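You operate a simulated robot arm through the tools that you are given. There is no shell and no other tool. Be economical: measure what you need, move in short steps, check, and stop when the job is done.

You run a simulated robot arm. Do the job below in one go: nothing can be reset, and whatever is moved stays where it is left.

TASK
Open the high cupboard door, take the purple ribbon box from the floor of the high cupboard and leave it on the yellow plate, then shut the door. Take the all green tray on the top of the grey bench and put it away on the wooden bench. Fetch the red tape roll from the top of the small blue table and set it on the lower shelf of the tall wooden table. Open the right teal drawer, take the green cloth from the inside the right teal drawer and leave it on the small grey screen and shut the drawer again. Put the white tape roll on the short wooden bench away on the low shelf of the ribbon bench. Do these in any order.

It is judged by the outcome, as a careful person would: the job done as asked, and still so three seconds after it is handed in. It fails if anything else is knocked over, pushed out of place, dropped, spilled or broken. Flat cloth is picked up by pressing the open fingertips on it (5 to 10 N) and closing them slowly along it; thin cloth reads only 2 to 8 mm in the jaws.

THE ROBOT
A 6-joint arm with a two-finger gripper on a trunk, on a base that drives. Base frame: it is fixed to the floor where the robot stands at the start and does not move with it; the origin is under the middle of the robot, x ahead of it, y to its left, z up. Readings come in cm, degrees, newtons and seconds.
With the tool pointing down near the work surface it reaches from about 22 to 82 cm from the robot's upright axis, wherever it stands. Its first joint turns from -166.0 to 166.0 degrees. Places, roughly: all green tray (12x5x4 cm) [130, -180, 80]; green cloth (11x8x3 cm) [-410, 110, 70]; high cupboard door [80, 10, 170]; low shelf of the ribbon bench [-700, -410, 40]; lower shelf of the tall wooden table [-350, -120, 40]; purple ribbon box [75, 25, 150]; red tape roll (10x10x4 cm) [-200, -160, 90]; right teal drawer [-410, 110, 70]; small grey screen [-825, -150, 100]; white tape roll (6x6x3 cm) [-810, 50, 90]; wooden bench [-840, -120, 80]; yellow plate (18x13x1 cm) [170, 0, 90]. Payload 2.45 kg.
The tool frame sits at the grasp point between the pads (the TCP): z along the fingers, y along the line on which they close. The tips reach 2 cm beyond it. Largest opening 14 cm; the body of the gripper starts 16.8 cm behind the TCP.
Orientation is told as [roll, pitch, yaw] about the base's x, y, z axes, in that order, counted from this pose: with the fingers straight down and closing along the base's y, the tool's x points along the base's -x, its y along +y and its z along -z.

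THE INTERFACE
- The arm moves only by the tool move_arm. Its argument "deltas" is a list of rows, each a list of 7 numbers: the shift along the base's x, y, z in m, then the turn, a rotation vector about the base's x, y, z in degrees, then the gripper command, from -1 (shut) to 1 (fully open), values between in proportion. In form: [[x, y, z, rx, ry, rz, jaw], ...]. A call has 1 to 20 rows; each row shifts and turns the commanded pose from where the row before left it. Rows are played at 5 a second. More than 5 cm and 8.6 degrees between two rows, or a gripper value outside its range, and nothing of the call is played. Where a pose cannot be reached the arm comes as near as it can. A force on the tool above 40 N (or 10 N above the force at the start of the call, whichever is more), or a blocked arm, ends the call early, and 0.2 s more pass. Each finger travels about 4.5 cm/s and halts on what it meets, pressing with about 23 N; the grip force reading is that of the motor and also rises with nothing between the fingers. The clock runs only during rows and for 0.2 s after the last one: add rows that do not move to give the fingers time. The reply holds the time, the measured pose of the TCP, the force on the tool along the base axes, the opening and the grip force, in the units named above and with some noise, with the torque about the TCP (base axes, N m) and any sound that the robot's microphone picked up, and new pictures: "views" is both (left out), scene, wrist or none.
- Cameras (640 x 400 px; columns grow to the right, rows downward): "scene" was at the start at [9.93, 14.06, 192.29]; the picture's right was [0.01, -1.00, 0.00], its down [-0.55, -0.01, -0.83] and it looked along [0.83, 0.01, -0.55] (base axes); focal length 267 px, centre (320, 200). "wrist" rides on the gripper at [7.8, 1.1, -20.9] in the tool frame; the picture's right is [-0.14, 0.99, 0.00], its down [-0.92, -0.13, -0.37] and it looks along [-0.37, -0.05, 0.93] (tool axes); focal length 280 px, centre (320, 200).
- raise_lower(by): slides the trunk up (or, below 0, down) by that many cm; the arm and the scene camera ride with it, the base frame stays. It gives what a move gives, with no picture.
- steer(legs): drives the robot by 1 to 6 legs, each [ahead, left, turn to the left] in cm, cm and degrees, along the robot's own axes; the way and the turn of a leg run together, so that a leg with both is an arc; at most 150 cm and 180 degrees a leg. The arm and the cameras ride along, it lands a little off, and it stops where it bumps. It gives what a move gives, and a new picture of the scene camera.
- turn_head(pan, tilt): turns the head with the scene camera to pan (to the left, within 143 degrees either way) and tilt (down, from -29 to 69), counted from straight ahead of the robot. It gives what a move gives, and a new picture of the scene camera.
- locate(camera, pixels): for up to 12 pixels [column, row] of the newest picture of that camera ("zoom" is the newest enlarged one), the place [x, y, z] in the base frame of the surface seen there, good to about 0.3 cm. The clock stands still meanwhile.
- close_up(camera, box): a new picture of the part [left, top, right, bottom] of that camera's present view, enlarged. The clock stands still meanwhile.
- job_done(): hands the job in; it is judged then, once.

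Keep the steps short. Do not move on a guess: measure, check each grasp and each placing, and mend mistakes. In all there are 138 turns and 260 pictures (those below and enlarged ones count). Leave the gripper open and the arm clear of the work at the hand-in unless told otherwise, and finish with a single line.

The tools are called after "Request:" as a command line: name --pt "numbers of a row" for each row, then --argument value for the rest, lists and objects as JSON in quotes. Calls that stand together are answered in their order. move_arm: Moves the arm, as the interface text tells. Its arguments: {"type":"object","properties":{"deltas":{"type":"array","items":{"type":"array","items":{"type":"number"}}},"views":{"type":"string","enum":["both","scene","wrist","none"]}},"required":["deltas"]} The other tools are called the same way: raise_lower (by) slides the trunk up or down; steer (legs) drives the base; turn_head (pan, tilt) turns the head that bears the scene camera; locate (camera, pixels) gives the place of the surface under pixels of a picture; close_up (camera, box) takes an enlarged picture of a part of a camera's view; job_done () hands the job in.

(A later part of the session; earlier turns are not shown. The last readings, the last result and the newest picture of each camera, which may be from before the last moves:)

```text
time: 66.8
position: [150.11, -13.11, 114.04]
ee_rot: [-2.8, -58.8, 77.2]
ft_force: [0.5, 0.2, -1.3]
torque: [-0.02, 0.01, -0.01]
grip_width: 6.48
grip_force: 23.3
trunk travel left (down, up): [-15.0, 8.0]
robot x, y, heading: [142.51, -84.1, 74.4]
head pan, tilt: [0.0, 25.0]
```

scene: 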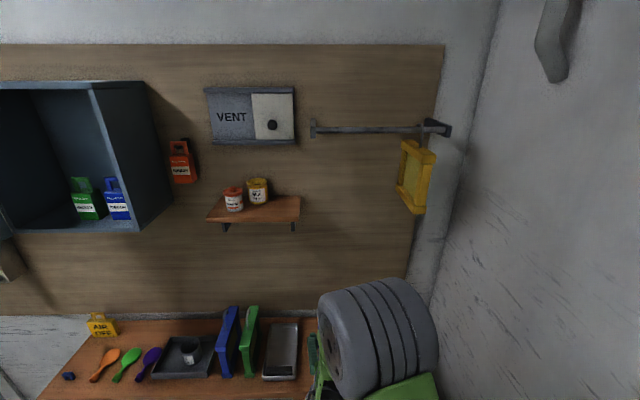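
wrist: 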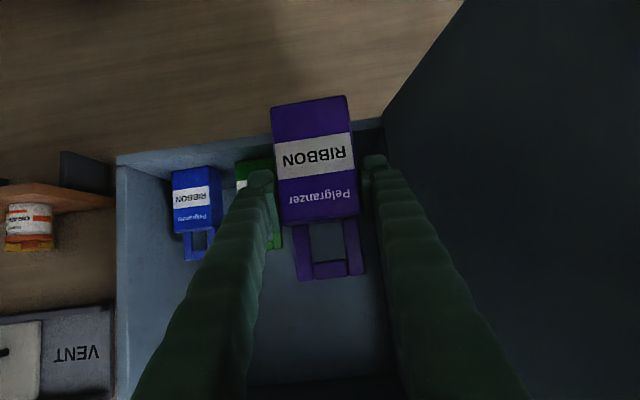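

I move over the plate, keeping height, and check with the wrist view.

Request:
move_arm --pt "0.035 0.02 0 0 0 0 -1" --pt "0.035 0.02 0 0 0 0 -1" --pt "0.035 0.02 0 0 0 0 -1" --pt "0.035 0.02 0 0 0 0 -1" --pt "0.035 0.02 0 0 0 0 -1" --pt "0.034 0.021 0 0 0 0 -1" --pt "0 0 0 0 0 0 -1"

Request:
turn_head --pan -5 --tilt 45

```text
time: 68.5
position: [158.73, -1.51, 112.88]
ee_rot: [-4.0, -58.6, 77.2]
ft_force: [-0.7, -0.4, -1.6]
torque: [0.02, 0.01, -0.06]
grip_width: 6.47
grip_force: 22.8
out of reach, approached as far as the arm can: row 2, 3, 4, 5, 6
trunk travel left (down, up): [-15.0, 8.0]
robot x, y, heading: [142.49, -84.17, 74.5]
head pan, tilt: [0.0, 25.0]
```

scene: 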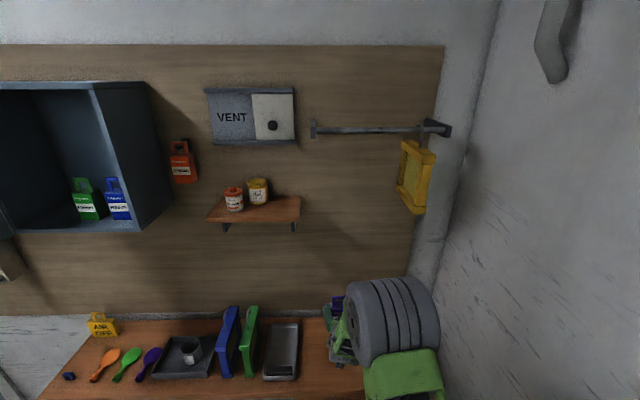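
wrist: 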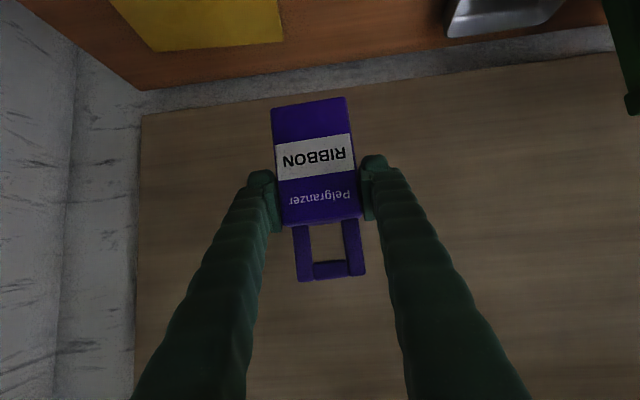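

```text
time: 69.3
position: [158.83, -1.5, 112.97]
ee_rot: [-4.0, -58.4, 77.1]
ft_force: [-0.4, -0.8, -0.9]
torque: [0.02, -0.02, 0.0]
grip_width: 6.51
grip_force: 22.8
trunk travel left (down, up): [-15.0, 8.0]
robot x, y, heading: [142.96, -84.15, 74.4]
head pan, tilt: [-5.0, 45.0]
```

scene: 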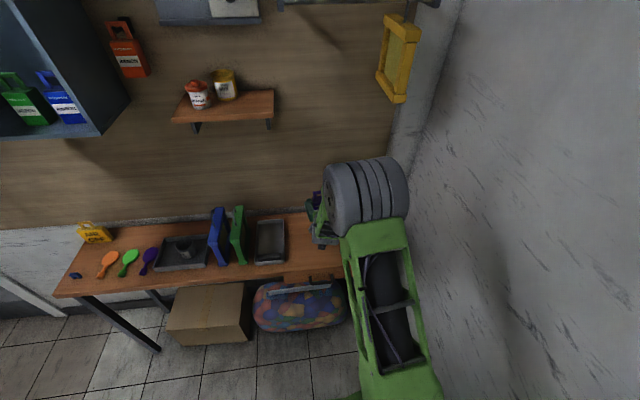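

The arm is at full reach. I draw the TCP back 12 cm, drive 15 cm closer, then continue.

Request:
move_arm --pt "0 -0.04 0 0 0 0 -1" --pt "0 -0.04 0 0 0 0 -1" --pt "0 -0.04 0 0 0 0 -1" --pt "0 0 0 0 0 0 -1" --views "none"

Request:
steer --legs '[[15, -2, 0]]'

```text
time: 70.3
position: [155.35, -10.85, 113.31]
ee_rot: [-4.6, -58.5, 78.2]
ft_force: [-1.2, 0.0, -1.7]
torque: [0.01, -0.01, 0.02]
grip_width: 6.47
grip_force: 23.2
out of reach, approached as far as the arm can: row 1, 2, 3
trunk travel left (down, up): [-15.0, 8.0]
robot x, y, heading: [142.29, -84.22, 74.3]
head pan, tilt: [-5.0, 45.0]
```

```text
time: 71.7
position: [161.34, 2.92, 113.08]
ee_rot: [-4.5, -58.4, 78.1]
ft_force: [0.3, 0.4, -1.2]
torque: [0.03, 0.0, 0.01]
grip_width: 6.48
grip_force: 23.3
trunk travel left (down, up): [-15.0, 8.0]
robot x, y, heading: [148.46, -70.67, 74.6]
head pan, tilt: [-5.0, 45.0]
```

scene: 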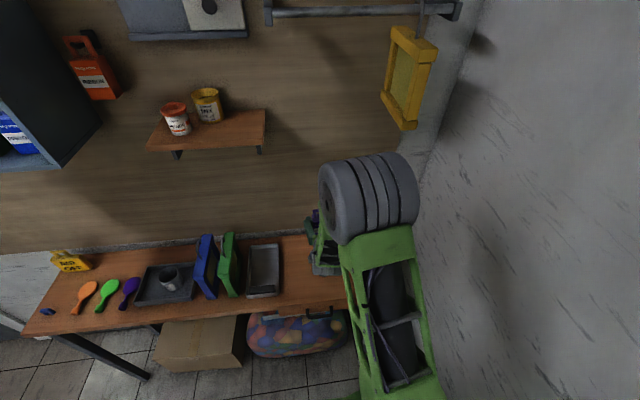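

I check the elbow's clearance to the hanging frame before lowering the trunk.

Request:
locate --camera "scene" --pixels '[[370, 165], [410, 190], [360, 235], [408, 125], [400, 40], [325, 190], [325, 255], [430, 50]]'

Request:
close_up --camera "wrist" --box '[0, 0, 640, 400]'

```text
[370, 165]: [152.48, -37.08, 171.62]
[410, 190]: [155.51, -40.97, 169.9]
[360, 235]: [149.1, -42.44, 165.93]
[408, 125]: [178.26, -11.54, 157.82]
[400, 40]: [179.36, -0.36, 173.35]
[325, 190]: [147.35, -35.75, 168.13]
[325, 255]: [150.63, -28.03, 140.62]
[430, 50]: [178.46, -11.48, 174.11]
```

```text
1.00 times, centred on (320, 200) of wrist (not enlarged: the box is as wide or as high as the picture)
```

zoom: 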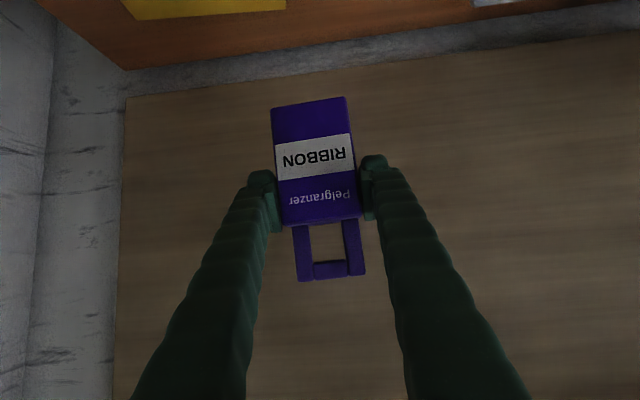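

Clearances are fine. I shift over the plate and then lower the trunk by 12 cm.

Request:
move_arm --pt "0 -0.01 0.02 0 0 0 -1" --pt "0.033 -0.01 0 0 0 0 -1" --pt "0.033 -0.01 0 0 0 0 -1" --pt "0.033 -0.01 0 0 0 0 -1" --pt "0 0 0 0 0 0 -1" --views "none"

Request:
raise_lower --by -12

Request:
turn_head --pan -10 --tilt 45

Request:
close_up --camera "wrist" --box '[0, 0, 640, 400]'

```text
time: 72.8
position: [162.84, -0.06, 115.01]
ee_rot: [-4.7, -58.5, 76.6]
ft_force: [0.4, -0.4, -0.9]
torque: [-0.01, 0.01, 0.01]
grip_width: 6.51
grip_force: 23.3
out of reach, approached as far as the arm can: row 2, 3, 4
trunk travel left (down, up): [-15.0, 8.0]
robot x, y, heading: [148.42, -70.4, 74.6]
head pan, tilt: [-5.0, 45.0]
```

```text
time: 74.3
position: [163.04, -0.07, 103.0]
ee_rot: [-4.7, -58.6, 76.5]
ft_force: [0.3, 1.2, -1.8]
torque: [-0.04, 0.0, 0.0]
grip_width: 6.51
grip_force: 23.7
trunk travel left (down, up): [-3.0, 20.0]
robot x, y, heading: [148.57, -70.28, 74.6]
head pan, tilt: [-5.0, 45.0]
```

```text
time: 75.0
position: [162.96, -0.03, 102.87]
ee_rot: [-4.8, -58.5, 76.6]
ft_force: [0.5, -0.6, -1.7]
torque: [-0.02, 0.01, 0.07]
grip_width: 6.48
grip_force: 23.5
trunk travel left (down, up): [-3.0, 20.0]
robot x, y, heading: [148.75, -70.7, 74.5]
head pan, tilt: [-10.0, 45.0]
```

scene: 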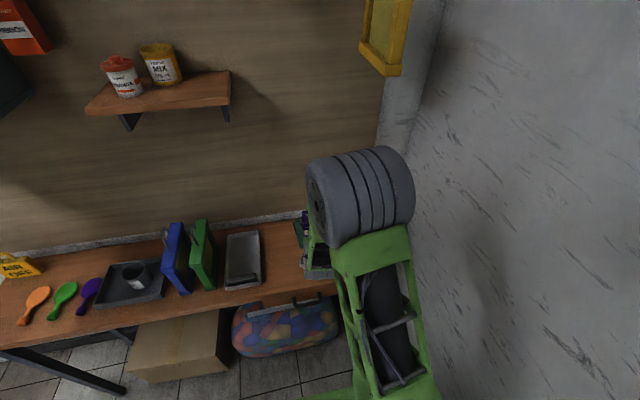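

```text
1.00 times, centred on (320, 200) of wrist (not enlarged: the box is as wide or as high as the picture)
```

zoom: 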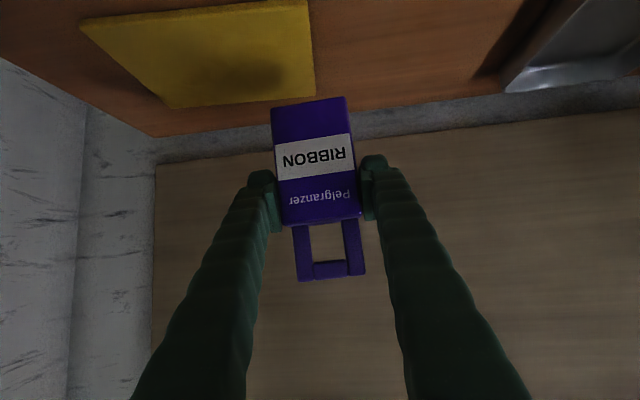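

Box sits left of the plate. I turn the base 7° right, which swings the box over the plate.

Request:
steer --legs '[[0, 0, -7]]'

Request:
close_up --camera "wrist" --box '[0, 0, 640, 400]'

Request:
locate --camera "wrist" --pixels '[[275, 110], [345, 105], [310, 100], [240, 60], [380, 60], [300, 60], [400, 20], [200, 20]]'

```text
time: 76.0
position: [171.46, -2.42, 102.98]
ee_rot: [-4.8, -58.5, 69.6]
ft_force: [-0.1, -0.5, -1.7]
torque: [-0.02, 0.02, 0.01]
grip_width: 6.5
grip_force: 22.8
trunk travel left (down, up): [-3.0, 20.0]
robot x, y, heading: [148.36, -70.44, 67.5]
head pan, tilt: [-10.0, 45.0]
```

scene: 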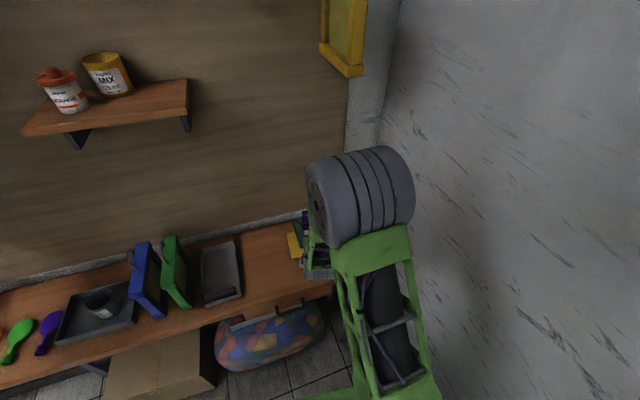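

```text
1.00 times, centred on (320, 200) of wrist (not enlarged: the box is as wide or as high as the picture)
```

zoom: 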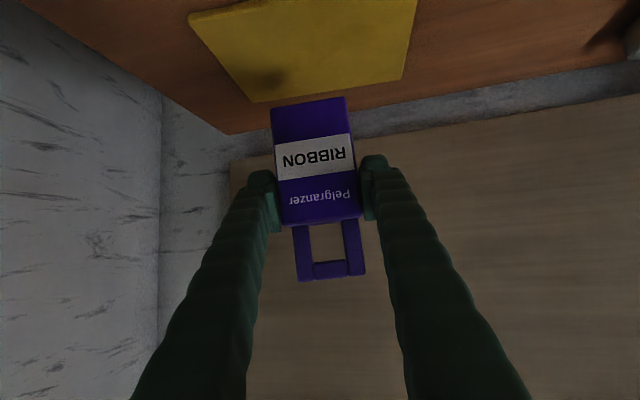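

```text
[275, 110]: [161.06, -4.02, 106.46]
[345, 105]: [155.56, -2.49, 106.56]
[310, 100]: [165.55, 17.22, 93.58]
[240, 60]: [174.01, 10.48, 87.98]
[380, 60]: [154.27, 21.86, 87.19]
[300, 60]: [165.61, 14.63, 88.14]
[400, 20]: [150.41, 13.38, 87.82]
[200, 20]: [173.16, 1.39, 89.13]
```

I use the fresh picture for measuring.

Request:
locate --camera "zoom" --pixels '[[275, 112], [345, 105], [255, 98], [400, 76], [412, 10], [195, 20], [300, 60], [310, 96]]'

```text
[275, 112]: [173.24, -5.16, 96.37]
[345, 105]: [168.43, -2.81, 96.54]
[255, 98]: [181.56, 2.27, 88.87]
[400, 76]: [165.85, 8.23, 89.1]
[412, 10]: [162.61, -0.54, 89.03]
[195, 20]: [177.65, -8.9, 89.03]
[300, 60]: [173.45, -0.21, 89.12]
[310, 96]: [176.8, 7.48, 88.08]
```

Box bottom at z 96.4, over the plate. I go 1 cm further in and down 4 cm with the arm.

Request:
move_arm --pt "0.003 0.012 -0.01 0 0 0 -1" --pt "0 0 -0.015 0 0 0 -1" --pt "0 0 -0.015 0 0 0 -1" --pt "0 0 0 0 0 0 -1" --views "wrist"

Request:
locate --camera "wrist" --pixels '[[275, 112], [345, 105], [280, 125], [300, 60]]'

```text
time: 77.0
position: [171.88, -0.83, 99.29]
ee_rot: [-6.2, -58.3, 70.8]
ft_force: [-0.4, -0.5, -1.2]
torque: [-0.02, -0.02, 0.03]
grip_width: 6.48
grip_force: 23.0
out of reach, approached as far as the arm can: row 3
trunk travel left (down, up): [-3.0, 20.0]
robot x, y, heading: [148.74, -70.38, 67.4]
head pan, tilt: [-10.0, 45.0]
```

wrist: 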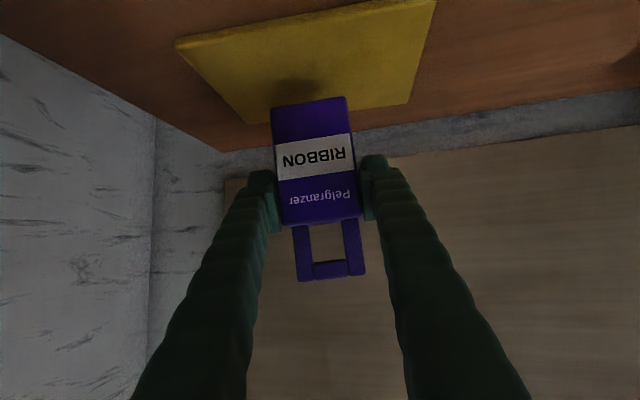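

```text
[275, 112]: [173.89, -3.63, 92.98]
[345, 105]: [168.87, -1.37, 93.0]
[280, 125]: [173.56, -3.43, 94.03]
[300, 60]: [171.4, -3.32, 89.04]
```

Bottom at ~92.6. Trunk down 2.8 cm.

Request:
raise_lower --by -2.8

Request:
move_arm --pt "0 0 -0.004 0 0 0 -1" --pt "0 0 0 0 0 0 -1" --views "wrist"

Request:
locate --camera "wrist" --pixels '[[275, 112], [345, 105], [280, 125], [300, 60]]'

```text
time: 77.7
position: [171.89, -0.74, 96.59]
ee_rot: [-6.1, -58.3, 70.7]
ft_force: [-0.6, 0.4, 0.3]
torque: [0.08, 0.02, -0.02]
grip_width: 6.5
grip_force: 23.1
trunk travel left (down, up): [-0.2, 22.8]
robot x, y, heading: [148.17, -70.19, 67.5]
head pan, tilt: [-10.0, 45.0]
```

```text
time: 78.3
position: [172.04, -0.78, 96.46]
ee_rot: [-6.3, -58.6, 70.9]
ft_force: [1.8, -4.2, 17.9]
torque: [0.32, 0.14, -0.02]
grip_width: 6.51
grip_force: 22.4
trunk travel left (down, up): [-0.2, 22.8]
robot x, y, heading: [148.48, -70.39, 67.4]
head pan, tilt: [-10.0, 45.0]
```

wrist: 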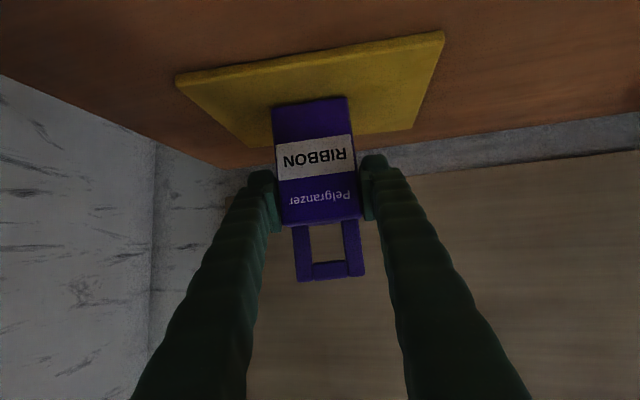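

```text
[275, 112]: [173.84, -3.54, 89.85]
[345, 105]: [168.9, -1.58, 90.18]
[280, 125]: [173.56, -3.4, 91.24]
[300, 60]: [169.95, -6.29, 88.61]
```

Contact (18 N upward). I release gently and back out along the tool axis.

Request:
move_arm --pt "0 0 0.001 0 0 0 0.0" --pt "0 0 0 0 0 0 0.15" --pt "0 0 0 0 0 0 0.25" --pt "0 0 0 0 0 0 0.25" --pt "-0.012 -0.028 0.02 0 0 0 0.25" --pt "-0.012 -0.028 0.02 0 0 0 0.25" --pt "-0.012 -0.028 0.02 0 0 0 0.25" --pt "-0.012 -0.028 0.02 0 0 0 0.25" --pt "0 0 0 0 0 0 0.25" --views "wrist"

```text
time: 80.3
position: [167.43, -9.29, 104.48]
ee_rot: [-6.1, -58.2, 70.8]
ft_force: [-0.5, 0.3, 0.2]
torque: [-0.03, 0.03, 0.02]
grip_width: 8.74
grip_force: 0.0
out of reach, approached as far as the arm can: row 8
trunk travel left (down, up): [-0.2, 22.8]
robot x, y, heading: [148.58, -70.44, 67.6]
head pan, tilt: [-10.0, 45.0]
```

wrist: 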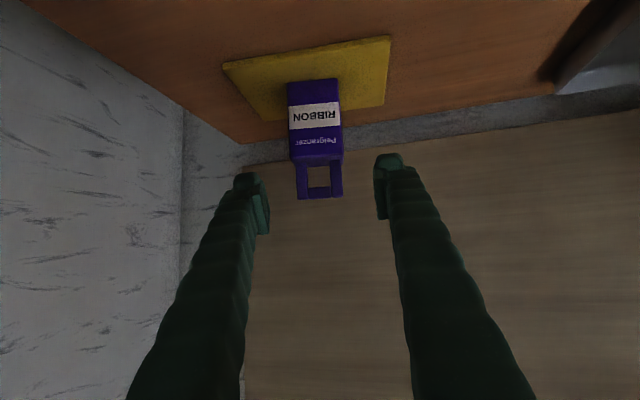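

The box stands on the plate. I back away, raise the trunk, and return toward the cupboard to shut its door.

Request:
steer --legs '[[-35, 0, 0], [0, 0, 7], [0, 85, 0]]'

Request:
raise_lower --by 15

Request:
turn_head --pan 0 --tilt 20

```text
time: 90.5
position: [65.17, -17.08, 104.44]
ee_rot: [-6.0, -58.2, 78.0]
ft_force: [-0.2, 0.0, -1.0]
torque: [0.0, -0.01, 0.0]
grip_width: 8.75
grip_force: 0.0
trunk travel left (down, up): [-0.2, 22.8]
robot x, y, heading: [54.37, -80.15, 74.5]
head pan, tilt: [-10.0, 45.0]
```

scene: 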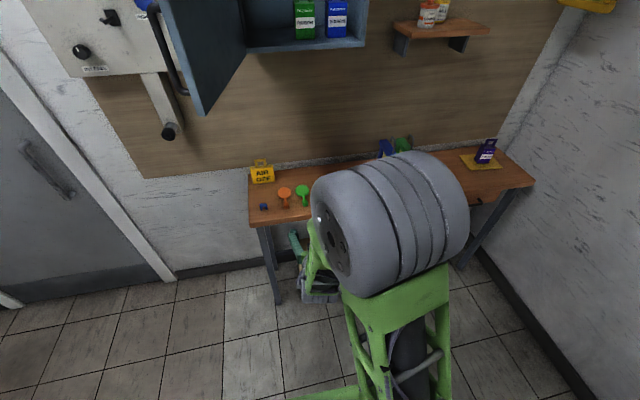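

```text
time: 92.3
position: [65.23, -17.13, 119.45]
ee_rot: [-6.1, -58.1, 78.0]
ft_force: [0.3, -0.5, 0.8]
torque: [0.01, 0.01, 0.03]
grip_width: 8.77
grip_force: 0.0
trunk travel left (down, up): [-15.2, 7.8]
robot x, y, heading: [54.29, -80.22, 74.5]
head pan, tilt: [-10.0, 45.0]
```

```text
time: 93.2
position: [65.17, -17.07, 119.44]
ee_rot: [-6.1, -58.2, 78.0]
ft_force: [-0.1, -0.6, -0.2]
torque: [0.0, -0.01, 0.02]
grip_width: 8.77
grip_force: 0.0
trunk travel left (down, up): [-15.2, 7.8]
robot x, y, heading: [54.18, -80.48, 74.5]
head pan, tilt: [0.0, 20.0]
```

scene: 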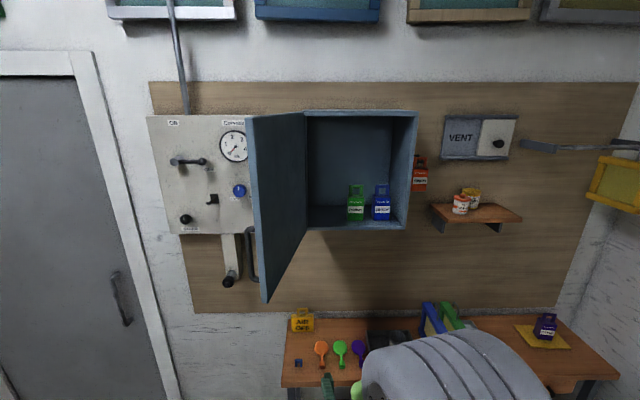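

Request:
locate --camera "scene" --pixels '[[263, 290], [252, 125], [254, 255], [247, 250], [305, 220], [175, 160], [230, 275], [240, 190], [545, 320], [230, 215]]'

```text
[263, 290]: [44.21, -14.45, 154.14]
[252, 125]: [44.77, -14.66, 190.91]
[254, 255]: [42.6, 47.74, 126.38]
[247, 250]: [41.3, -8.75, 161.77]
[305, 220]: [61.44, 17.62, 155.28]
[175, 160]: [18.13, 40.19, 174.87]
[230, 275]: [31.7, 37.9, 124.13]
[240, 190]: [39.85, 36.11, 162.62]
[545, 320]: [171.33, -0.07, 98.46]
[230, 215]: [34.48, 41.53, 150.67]
```

Door free edge at (44,-14.5), ~102° open. I bring the closed fingers, horizontal, to the outer side of the door at z 175.

Request:
move_arm --pt "-0.01 -0.03 0 0 0 0 -1" --pt "-0.02 -0.02 0.03 7.25 -1.94 0 -1" --pt "-0.022 -0.02 0.037 7.25 -1.94 0 -1" --pt "-0.022 -0.02 0.037 7.25 -1.94 0 -1" --pt "-0.022 -0.02 0.037 7.25 -1.94 0 -1" --pt "-0.022 -0.02 0.037 0 0 0 -1" --pt "-0.022 0 0.037 0 0 0 -1" --pt "-0.022 0 0.037 0 0 0 -1" --pt "-0.022 0 0.037 0 0 0 -1" --pt "-0.022 0 0.037 0 0 0 -1" --pt "-0.022 0 0.037 0 0 0 -1" --pt "-0.022 0 0.037 0 0 0 -1" --pt "-0.022 0 0.037 0 0 0 -1" --pt "-0.022 0 0.037 0 0 0 -1" --pt "-0.022 0 0.037 0 0 0 -1" --pt "-0.022 0 0.037 0 0 0 -1" --pt "0 0 0 0 0 0 -1" --views "scene"

```text
time: 97.0
position: [31.81, -16.95, 175.28]
ee_rot: [44.6, -88.6, 25.9]
ft_force: [0.3, 0.5, -0.4]
torque: [-0.02, -0.01, 0.02]
grip_width: 0.0
grip_force: 23.4
out of reach, approached as far as the arm can: row 1, 2, 3, 4, 5, 6
trunk travel left (down, up): [-15.2, 7.8]
robot x, y, heading: [54.28, -80.29, 74.6]
head pan, tilt: [0.0, 20.0]
stopped in row 17: the arm was blocked; the commanded pose is now the measured one
```

scene: 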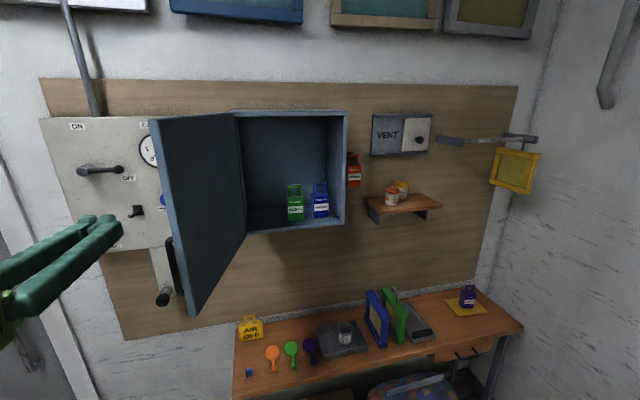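

The picture seems shifted; I check known points and why the arm was blocked.

Request:
locate --camera "scene" --pixels '[[192, 310], [152, 130], [345, 220], [466, 297], [115, 225], [112, 238], [100, 215], [243, 230]]'

Request:
turn_head --pan 15 --tilt 25

```text
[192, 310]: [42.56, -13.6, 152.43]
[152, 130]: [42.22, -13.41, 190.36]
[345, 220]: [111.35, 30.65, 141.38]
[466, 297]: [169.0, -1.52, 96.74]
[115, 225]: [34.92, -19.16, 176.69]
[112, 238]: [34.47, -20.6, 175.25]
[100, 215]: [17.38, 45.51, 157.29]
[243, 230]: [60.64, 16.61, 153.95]
```

```text
time: 97.7
position: [31.72, -17.17, 175.34]
ee_rot: [50.0, -88.7, 20.4]
ft_force: [0.0, -0.3, 0.6]
torque: [0.05, 0.01, -0.01]
grip_width: 0.0
grip_force: 23.2
trunk travel left (down, up): [-15.2, 7.8]
robot x, y, heading: [53.65, -80.11, 74.5]
head pan, tilt: [15.0, 25.0]
```

scene: 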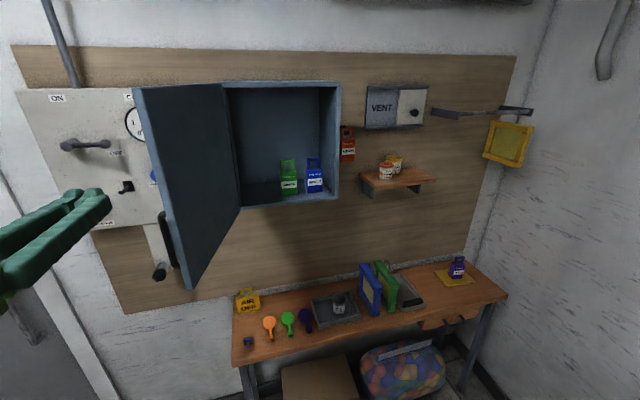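

The elbow probably leans on my own head camera. I lower and bring the arm back towards the middle to free it.

Request:
move_arm --pt "0.01 -0.03 -0.02 0 0 0 -1" --pt "0.015 -0.03 -0.025 0 0 0 -1" --pt "0.02 -0.03 -0.025 0 0 0 -1" --pt "0.02 0 -0.01 0 0 0 -1" --pt "0.02 0 -0.01 0 0 0 -1" --pt "0 0 0 0 0 0 -1" --views "scene"

```text
time: 99.1
position: [39.72, -26.01, 166.04]
ee_rot: [27.7, -89.0, 43.3]
ft_force: [-0.1, 0.1, -0.4]
torque: [0.02, 0.02, -0.06]
grip_width: 0.0
grip_force: 22.7
trunk travel left (down, up): [-15.2, 7.8]
robot x, y, heading: [53.84, -80.21, 74.6]
head pan, tilt: [15.0, 25.0]
```

scene: 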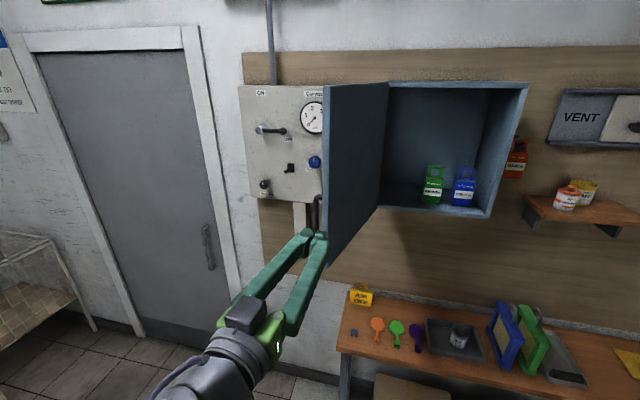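

Free again. I shift the base 15 cm left so the arm works straight ahead, then feed the fingers past the door's edge and sweep it shut.

Request:
steer --legs '[[0, 12, 0]]'

Request:
move_arm --pt "0.02 0.035 0 0 0 0 -1" --pt "0.02 0.04 0 0 0 0 -1" --pt "0.02 0.04 0 0 0 0 -1" --pt "0.04 0.01 0 0 0 0 -1" --pt "0.045 0 0 0 0 0 -1" --pt "0.045 0 0 0 0 0 -1" --pt "0 0 0 0 0 0 -1" --views "scene"

```text
time: 100.8
position: [28.2, -22.9, 166.04]
ee_rot: [27.1, -88.9, 43.5]
ft_force: [0.0, -0.5, 0.5]
torque: [-0.01, 0.0, -0.05]
grip_width: 0.0
grip_force: 23.4
trunk travel left (down, up): [-15.2, 7.8]
robot x, y, heading: [42.53, -77.46, 74.6]
head pan, tilt: [15.0, 25.0]
```

scene: 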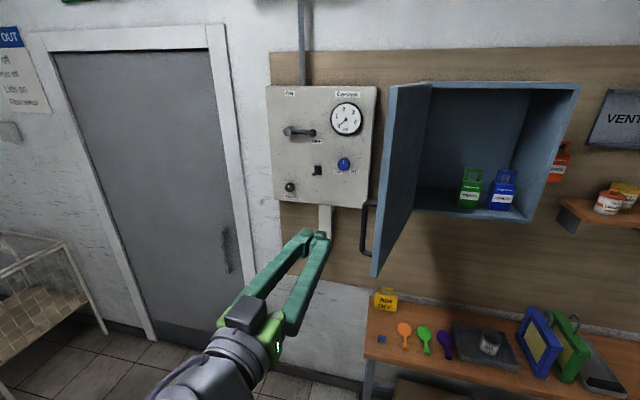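

```text
time: 102.1
position: [41.52, -11.25, 166.2]
ee_rot: [34.0, -88.9, 37.7]
ft_force: [-19.8, -32.0, 5.1]
torque: [0.42, 0.08, -0.2]
grip_width: 0.0
grip_force: 23.4
trunk travel left (down, up): [-15.2, 7.8]
robot x, y, heading: [42.47, -77.14, 75.0]
head pan, tilt: [15.0, 25.0]
stopped in row 6: the force on the tool passed its limit at 45 N (the readings are from after the stop); the commanded pose is now the measured one
```

scene: 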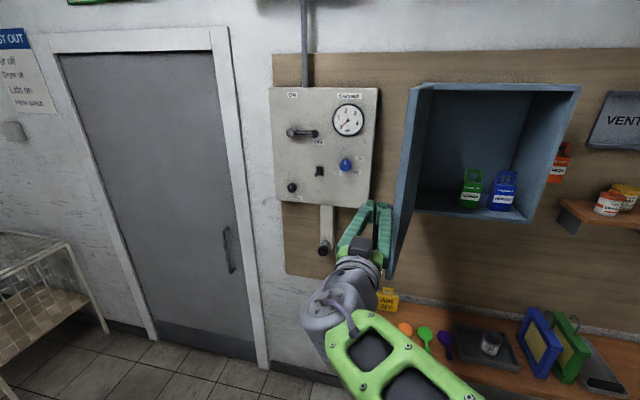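

The tips met the handle bar end-on. I pull back a little so the finger's side presses the door edge beyond the bar, then push right.

Request:
move_arm --pt "-0.01 -0.03 0 0 0 0 -1" --pt "0.02 -0.005 0 0 0 0 -1" --pt "0.025 0 0 0 0 0 -1" --pt "0.025 0 0 0 0 0 -1" --pt "0.025 0 0 0 0 0 -1" --pt "0.025 0 0 0 0 0 -1" --pt "0.025 0 0 0 0 0 -1" --views "scene"

```text
time: 103.3
position: [49.64, -15.04, 165.86]
ee_rot: [24.2, -88.7, 47.8]
ft_force: [-14.3, -41.1, -0.3]
torque: [0.28, 0.02, 0.51]
grip_width: 0.0
grip_force: 22.7
trunk travel left (down, up): [-15.2, 7.8]
robot x, y, heading: [42.35, -77.47, 74.7]
head pan, tilt: [15.0, 25.0]
stopped in row 6: the force on the tool passed its limit at 56 N (the readings are from after the stop); the commanded pose is now the measured one
```

scene: 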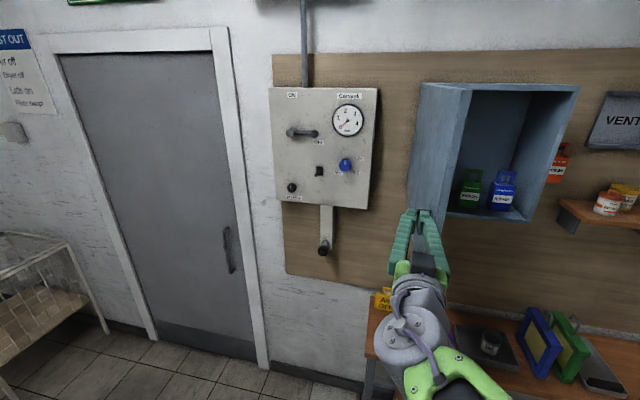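

Door is moving. I continue the arc with a slight retreat in y first.

Request:
move_arm --pt "0.005 -0.02 0 0 0 0 -1" --pt "0.025 -0.003 0 0 0 0 -1" --pt "0.025 -0.002 0 0 0 0 -1" --pt "0.025 0 0 0 0 0 -1" --pt "0.025 0.002 0 0 0 0 -1" --pt "0.025 0.004 0 0 0 0 -1" --views "scene"

```text
time: 104.7
position: [60.54, -17.13, 165.45]
ee_rot: [19.0, -88.2, 52.5]
ft_force: [-1.3, -36.4, -14.3]
torque: [0.08, -0.08, 0.29]
grip_width: 0.0
grip_force: 22.4
out of reach, approached as far as the arm can: row 6
trunk travel left (down, up): [-15.2, 7.8]
robot x, y, heading: [42.59, -77.31, 74.6]
head pan, tilt: [15.0, 25.0]
```

scene: 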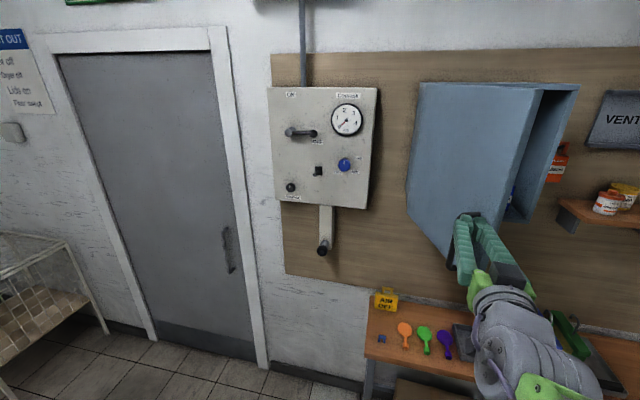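

Door is over half shut. I draw back, shift the base right, and push it shut from the front.

Request:
move_arm --pt "-0.005 -0.04 0 0 0 0 -1" --pt "-0.005 -0.04 0 0 0 0 -1" --pt "0 0 0 0 0 0 -1" --views "none"

Request:
steer --legs '[[-18, 0, 0], [0, -34, 0]]'

Request:
turn_head --pan 0 --tilt 25

```text
time: 105.5
position: [59.1, -24.05, 165.02]
ee_rot: [17.9, -88.3, 53.4]
ft_force: [-0.1, -0.3, -0.2]
torque: [-0.02, 0.0, -0.02]
grip_width: 0.0
grip_force: 22.8
out of reach, approached as far as the arm can: row 2
trunk travel left (down, up): [-15.2, 7.8]
robot x, y, heading: [42.74, -77.34, 74.5]
head pan, tilt: [15.0, 25.0]
```

```text
time: 110.2
position: [87.36, -50.38, 165.14]
ee_rot: [17.7, -88.2, 53.5]
ft_force: [-0.3, -0.1, -0.5]
torque: [-0.01, 0.01, 0.04]
grip_width: 0.01
grip_force: 23.3
trunk travel left (down, up): [-15.2, 7.8]
robot x, y, heading: [70.34, -103.39, 74.6]
head pan, tilt: [15.0, 25.0]
```

scene: 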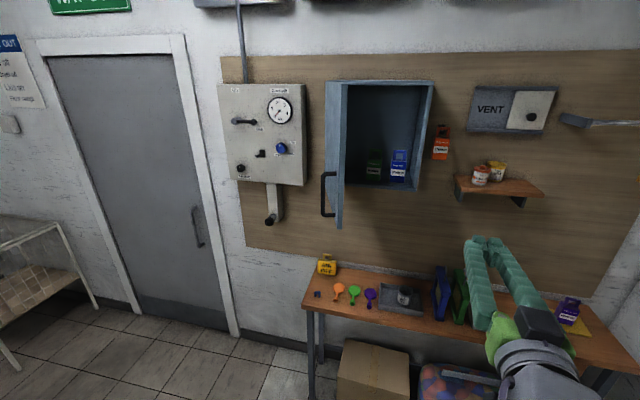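

```text
time: 110.9
position: [87.41, -50.45, 165.06]
ee_rot: [17.2, -88.2, 54.0]
ft_force: [0.0, 0.2, -0.8]
torque: [0.0, 0.01, -0.03]
grip_width: 0.01
grip_force: 23.2
trunk travel left (down, up): [-15.2, 7.8]
robot x, y, heading: [70.74, -103.48, 74.6]
head pan, tilt: [0.0, 25.0]
```

scene: 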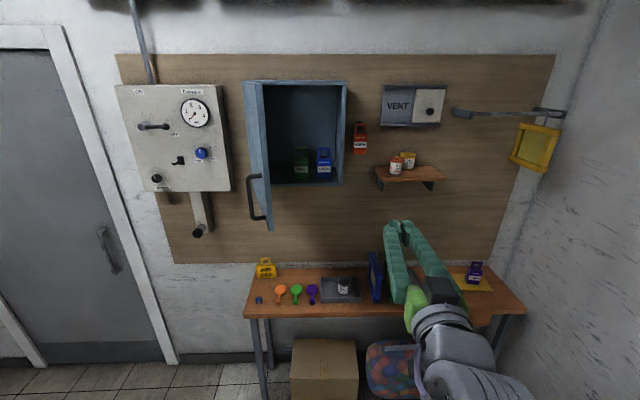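

The door seems to be at ~75° still. I measure it.

Request:
locate --camera "scene" --pixels '[[268, 220], [258, 95], [250, 210], [252, 180], [250, 90]]'

```text
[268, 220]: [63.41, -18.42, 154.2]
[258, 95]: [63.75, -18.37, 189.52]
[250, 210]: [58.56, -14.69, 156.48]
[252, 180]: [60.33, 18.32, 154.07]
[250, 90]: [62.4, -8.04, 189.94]
```

Door edge (63.5,-18.4), 71° open. Plan: set arm straight ahead at z 174, stand at lower-left with heading 45°, and push the door shut by driving ahead.

Request:
move_arm --pt "0.01 0.03 0.03 0 0 1 -1" --pt "0.01 0.03 0.03 0 0 1 -1" --pt "0.006 0.03 0.03 0 0 1 -1" --pt "0 0 0 0 0 0 -1" --views "none"

Request:
steer --legs '[[0, 55, 0], [0, 0, -30], [0, 25, 0]]'

```text
time: 111.9
position: [88.09, -40.66, 173.54]
ee_rot: [17.2, -88.3, 56.8]
ft_force: [-0.3, -0.2, 0.1]
torque: [-0.07, -0.02, 0.02]
grip_width: 0.03
grip_force: 22.9
out of reach, approached as far as the arm can: row 1, 2, 3
trunk travel left (down, up): [-15.2, 7.8]
robot x, y, heading: [70.76, -103.47, 74.7]
head pan, tilt: [0.0, 25.0]
```

```text
time: 121.1
position: [46.45, -25.1, 173.53]
ee_rot: [16.1, -88.2, 28.0]
ft_force: [0.0, 0.5, 0.2]
torque: [0.0, 0.03, -0.03]
grip_width: 0.0
grip_force: 23.4
trunk travel left (down, up): [-15.2, 7.8]
robot x, y, heading: [0.1, -71.24, 44.8]
head pan, tilt: [0.0, 25.0]
```

scene: 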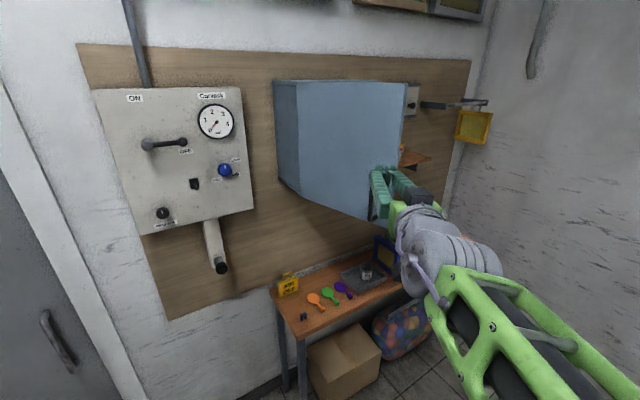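

Lined up. I drive ahead 35 cm, pushing the door.

Request:
steer --legs '[[35, 0, 0]]'

```text
time: 123.4
position: [71.65, -0.55, 173.53]
ee_rot: [16.2, -88.2, 27.6]
ft_force: [-0.1, 0.2, 0.8]
torque: [0.01, 0.0, -0.01]
grip_width: 0.01
grip_force: 23.2
trunk travel left (down, up): [-15.2, 7.8]
robot x, y, heading: [24.97, -46.34, 44.4]
head pan, tilt: [0.0, 25.0]
```

scene: 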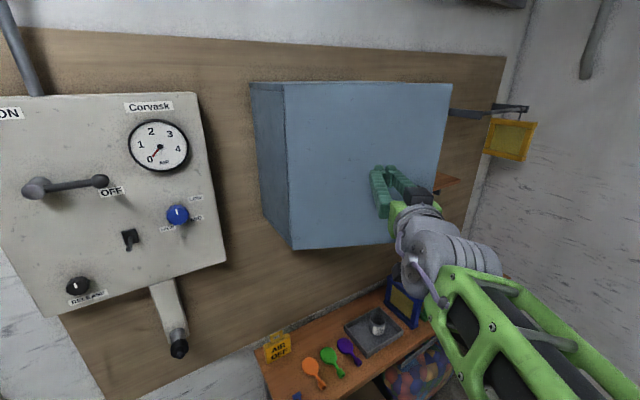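

Working well. Another 13 cm.

Request:
steer --legs '[[13, 0, 0]]'

Request:
steer --legs '[[5, 0, 0]]'

```text
time: 124.7
position: [81.02, 8.82, 173.46]
ee_rot: [15.8, -88.1, 28.2]
ft_force: [-0.5, 1.2, -0.4]
torque: [0.0, -0.02, 0.01]
grip_width: 0.0
grip_force: 23.0
trunk travel left (down, up): [-15.2, 7.8]
robot x, y, heading: [33.9, -36.89, 44.7]
head pan, tilt: [0.0, 25.0]
```

scene: 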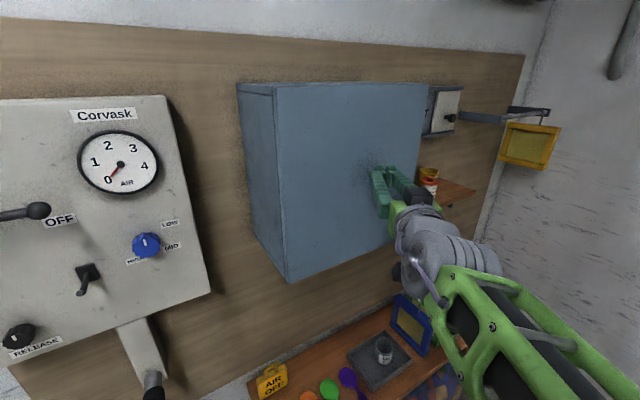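

```text
time: 125.6
position: [83.14, 10.33, 173.82]
ee_rot: [21.4, -88.6, 22.2]
ft_force: [-4.1, -10.8, -0.8]
torque: [0.12, 0.03, 0.09]
grip_width: 0.0
grip_force: 22.9
trunk travel left (down, up): [-15.2, 7.8]
robot x, y, heading: [36.96, -34.75, 44.4]
head pan, tilt: [0.0, 25.0]
stopped in leg 1: the force on the tool passed its limit at 201 N (the readings are from after the stop); the commanded pose is now the measured one
```

scene: 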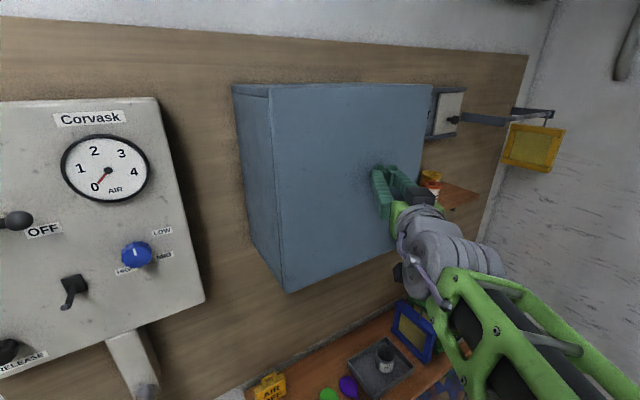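

The door hit its stop. I back off and check that it's shut.

Request:
steer --legs '[[-45, 0, 0]]'

Request:
close_up --camera "scene" --box '[240, 50, 480, 250]'

Request:
locate --camera "zoom" --pixels '[[180, 330], [360, 100], [180, 90], [120, 290]]'

```text
time: 128.3
position: [51.13, -21.02, 173.65]
ee_rot: [18.9, -88.4, 25.0]
ft_force: [-1.0, -0.6, 0.4]
torque: [-0.03, 0.04, 0.01]
grip_width: 0.01
grip_force: 23.2
trunk travel left (down, up): [-15.2, 7.8]
robot x, y, heading: [4.67, -66.46, 45.1]
head pan, tilt: [0.0, 25.0]
```

scene: 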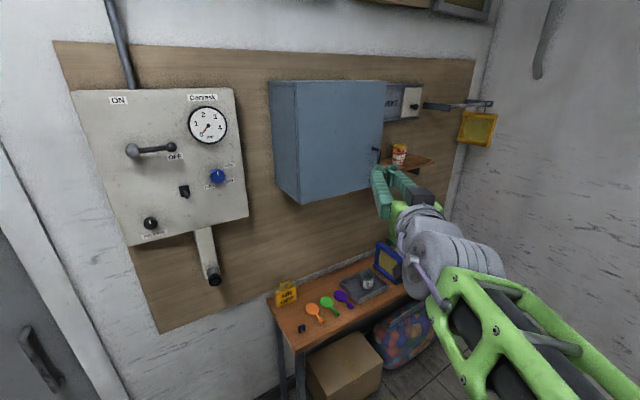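

```text
2.00 times, centred on (360, 150) of scene
```

zoom: 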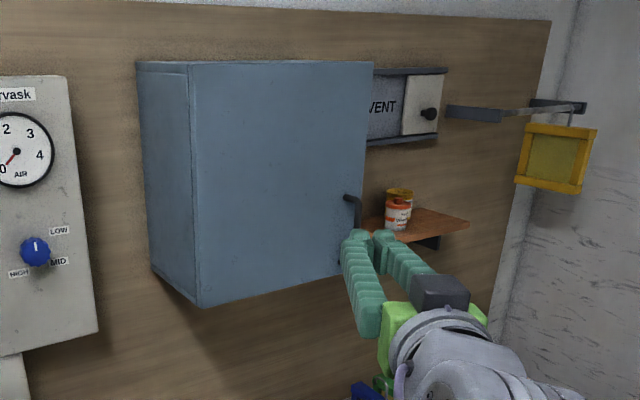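

```text
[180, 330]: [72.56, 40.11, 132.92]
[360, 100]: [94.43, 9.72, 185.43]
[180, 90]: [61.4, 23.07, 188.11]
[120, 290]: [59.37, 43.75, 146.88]
```

The door is shut (edge back at (94.4,9.7)). Next the green tray. I bring the tool down-pointing into a carrying pose.

Request:
move_arm --pt "0 0 -0.04 -5.6 5.6 0 0" --pt "0 0 -0.04 -5.6 5.6 0 0" --pt "0 0 -0.04 -5.6 5.6 0 0" --pt "0 0 -0.04 -5.6 5.6 0 0" --pt "0 0 -0.04 -5.6 5.6 0 0" --pt "0 0 -0.04 -5.6 5.6 0 0" --pt "0 0 -0.04 -5.6 5.6 0 0" --pt "0 0 -0.04 -5.6 5.6 0 0" --pt "0 0 -0.04 -5.6 5.6 0 0" --pt "0 0 -0.04 -5.6 5.6 0 0" --pt "0 0 -0.04 -5.6 5.6 0 0" --pt "0 0 -0.04 0 0 0 0" --pt "0 0 -0.04 0 0 0 0" --pt "0 0 -0.04 0 0 0 0" --pt "0 0 0 0 0 0 0" --views "none"

Request:
steer --legs '[[0, 0, -60], [72, -76.6, 0]]'

Request:
turn_head --pan 0 --tilt 45

```text
time: 131.5
position: [52.86, -24.4, 113.06]
ee_rot: [13.4, -5.1, 31.5]
ft_force: [-0.1, -0.6, -0.1]
torque: [-0.01, -0.03, 0.01]
grip_width: 6.97
grip_force: 0.0
out of reach, approached as far as the arm can: row 1, 2, 3, 4, 5, 6, 7, 8, 9, 10, 11
trunk travel left (down, up): [-15.2, 7.8]
robot x, y, heading: [4.44, -66.49, 44.8]
head pan, tilt: [0.0, 25.0]
```

```text
time: 141.3
position: [112.3, -181.21, 113.12]
ee_rot: [13.4, -5.1, -29.1]
ft_force: [-0.5, 0.7, -0.1]
torque: [0.0, 0.0, 0.0]
grip_width: 7.0
grip_force: 0.1
trunk travel left (down, up): [-15.2, 7.8]
robot x, y, heading: [52.07, -159.45, -15.9]
head pan, tilt: [0.0, 25.0]
```

scene: 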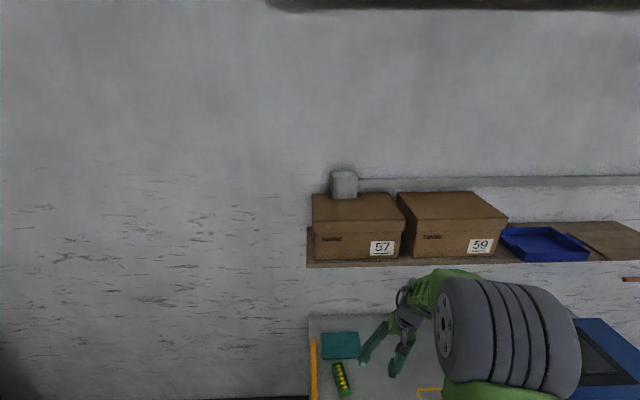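

```text
time: 142.2
position: [112.42, -181.13, 112.95]
ee_rot: [13.4, -5.2, -29.3]
ft_force: [0.3, -0.4, 0.0]
torque: [0.01, 0.0, -0.02]
grip_width: 7.0
grip_force: 0.0
trunk travel left (down, up): [-15.2, 7.8]
robot x, y, heading: [51.81, -159.71, -16.1]
head pan, tilt: [0.0, 45.0]
```

scene: 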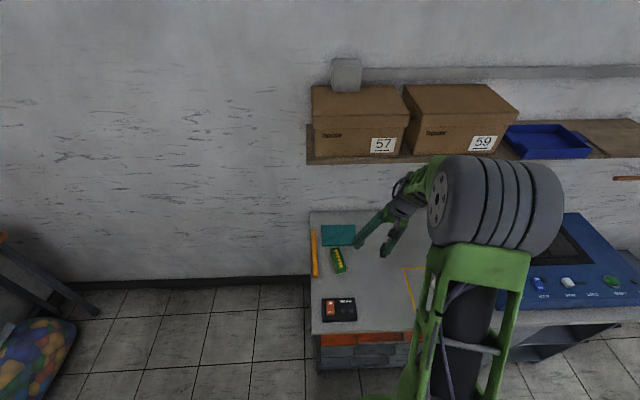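

I zoom on the bench's objects.

Request:
close_up --camera "scene" --box '[300, 215, 380, 265]'

Request:
locate --camera "zoom" --pixels '[[265, 270], [330, 255], [295, 440], [350, 420], [310, 350], [230, 390], [380, 390], [110, 300], [320, 160]]'

```text
8.00 times, centred on (340, 240) of scene
```

zoom: 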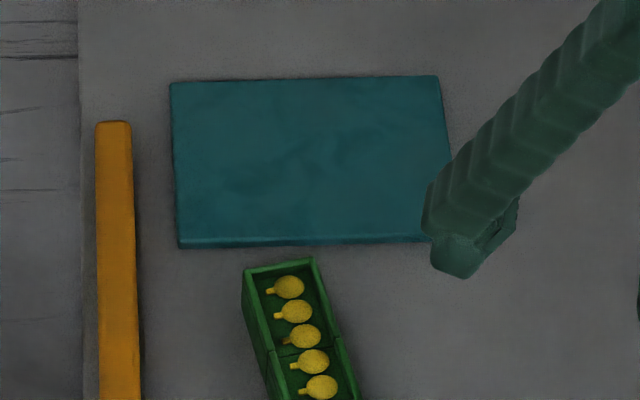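

```text
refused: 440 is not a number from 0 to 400
```

Request:
close_up --camera "scene" --box '[300, 235, 380, 285]'

Request:
locate --camera "zoom" --pixels '[[245, 110], [312, 98], [288, 270], [360, 252], [303, 175], [375, 260], [230, 270], [295, 296], [180, 140], [300, 205]]'

```text
8.00 times, centred on (340, 260) of scene
```

zoom: 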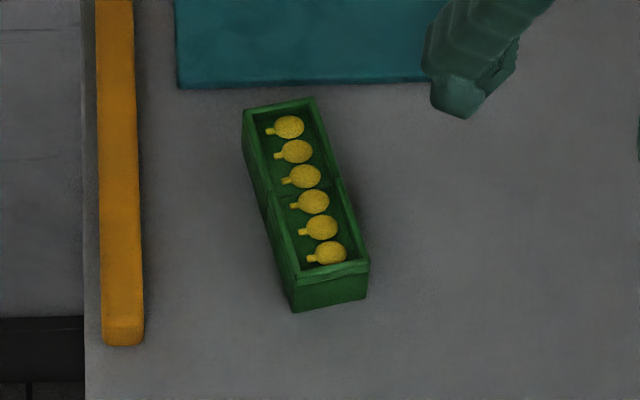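

```text
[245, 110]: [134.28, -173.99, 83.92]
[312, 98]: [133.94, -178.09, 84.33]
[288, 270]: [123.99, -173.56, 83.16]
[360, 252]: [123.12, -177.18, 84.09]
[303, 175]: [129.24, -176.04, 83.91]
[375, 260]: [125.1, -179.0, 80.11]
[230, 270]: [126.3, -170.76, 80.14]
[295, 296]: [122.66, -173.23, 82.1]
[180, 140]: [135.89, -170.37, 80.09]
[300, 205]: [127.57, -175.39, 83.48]
```

Tray: centre (128.7,-175.7), long axis along x (-4°), rim z 84.2, bench z 80.1. I level the tool, and bring it above the tray with jaws ~8.5 cm.

Request:
move_arm --pt "0.02 0 0 -4.6 5.5 0 0.2" --pt "0.03 0.01 0 -4.6 5.5 0 0.2" --pt "0.03 0.01 0 0 0 8.4 0.2" --pt "0.03 0.01 0 0 0 8.4 0.2" --pt "0.03 0.01 0 0 0 8.4 0.2" --pt "0.02 0.01 -0.03 0 0 0 0.2" --pt "0 0 -0.03 0 0 0 0.2" --pt "0 0 0 0 0 0 0.2"

```text
time: 143.9
position: [123.82, -175.79, 105.14]
ee_rot: [11.5, -4.0, -4.1]
ft_force: [-0.2, 0.1, -0.1]
torque: [0.02, 0.03, 0.02]
grip_width: 8.39
grip_force: 0.1
out of reach, approached as far as the arm can: row 1, 2, 4, 5, 6
trunk travel left (down, up): [-15.2, 7.8]
robot x, y, heading: [52.27, -159.49, -16.2]
head pan, tilt: [0.0, 45.0]
```

scene: 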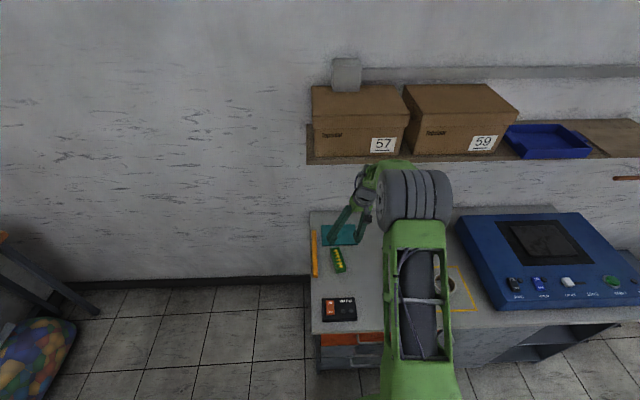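
wrist: 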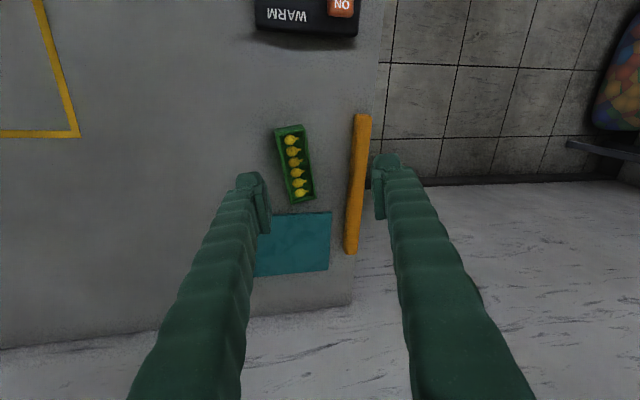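

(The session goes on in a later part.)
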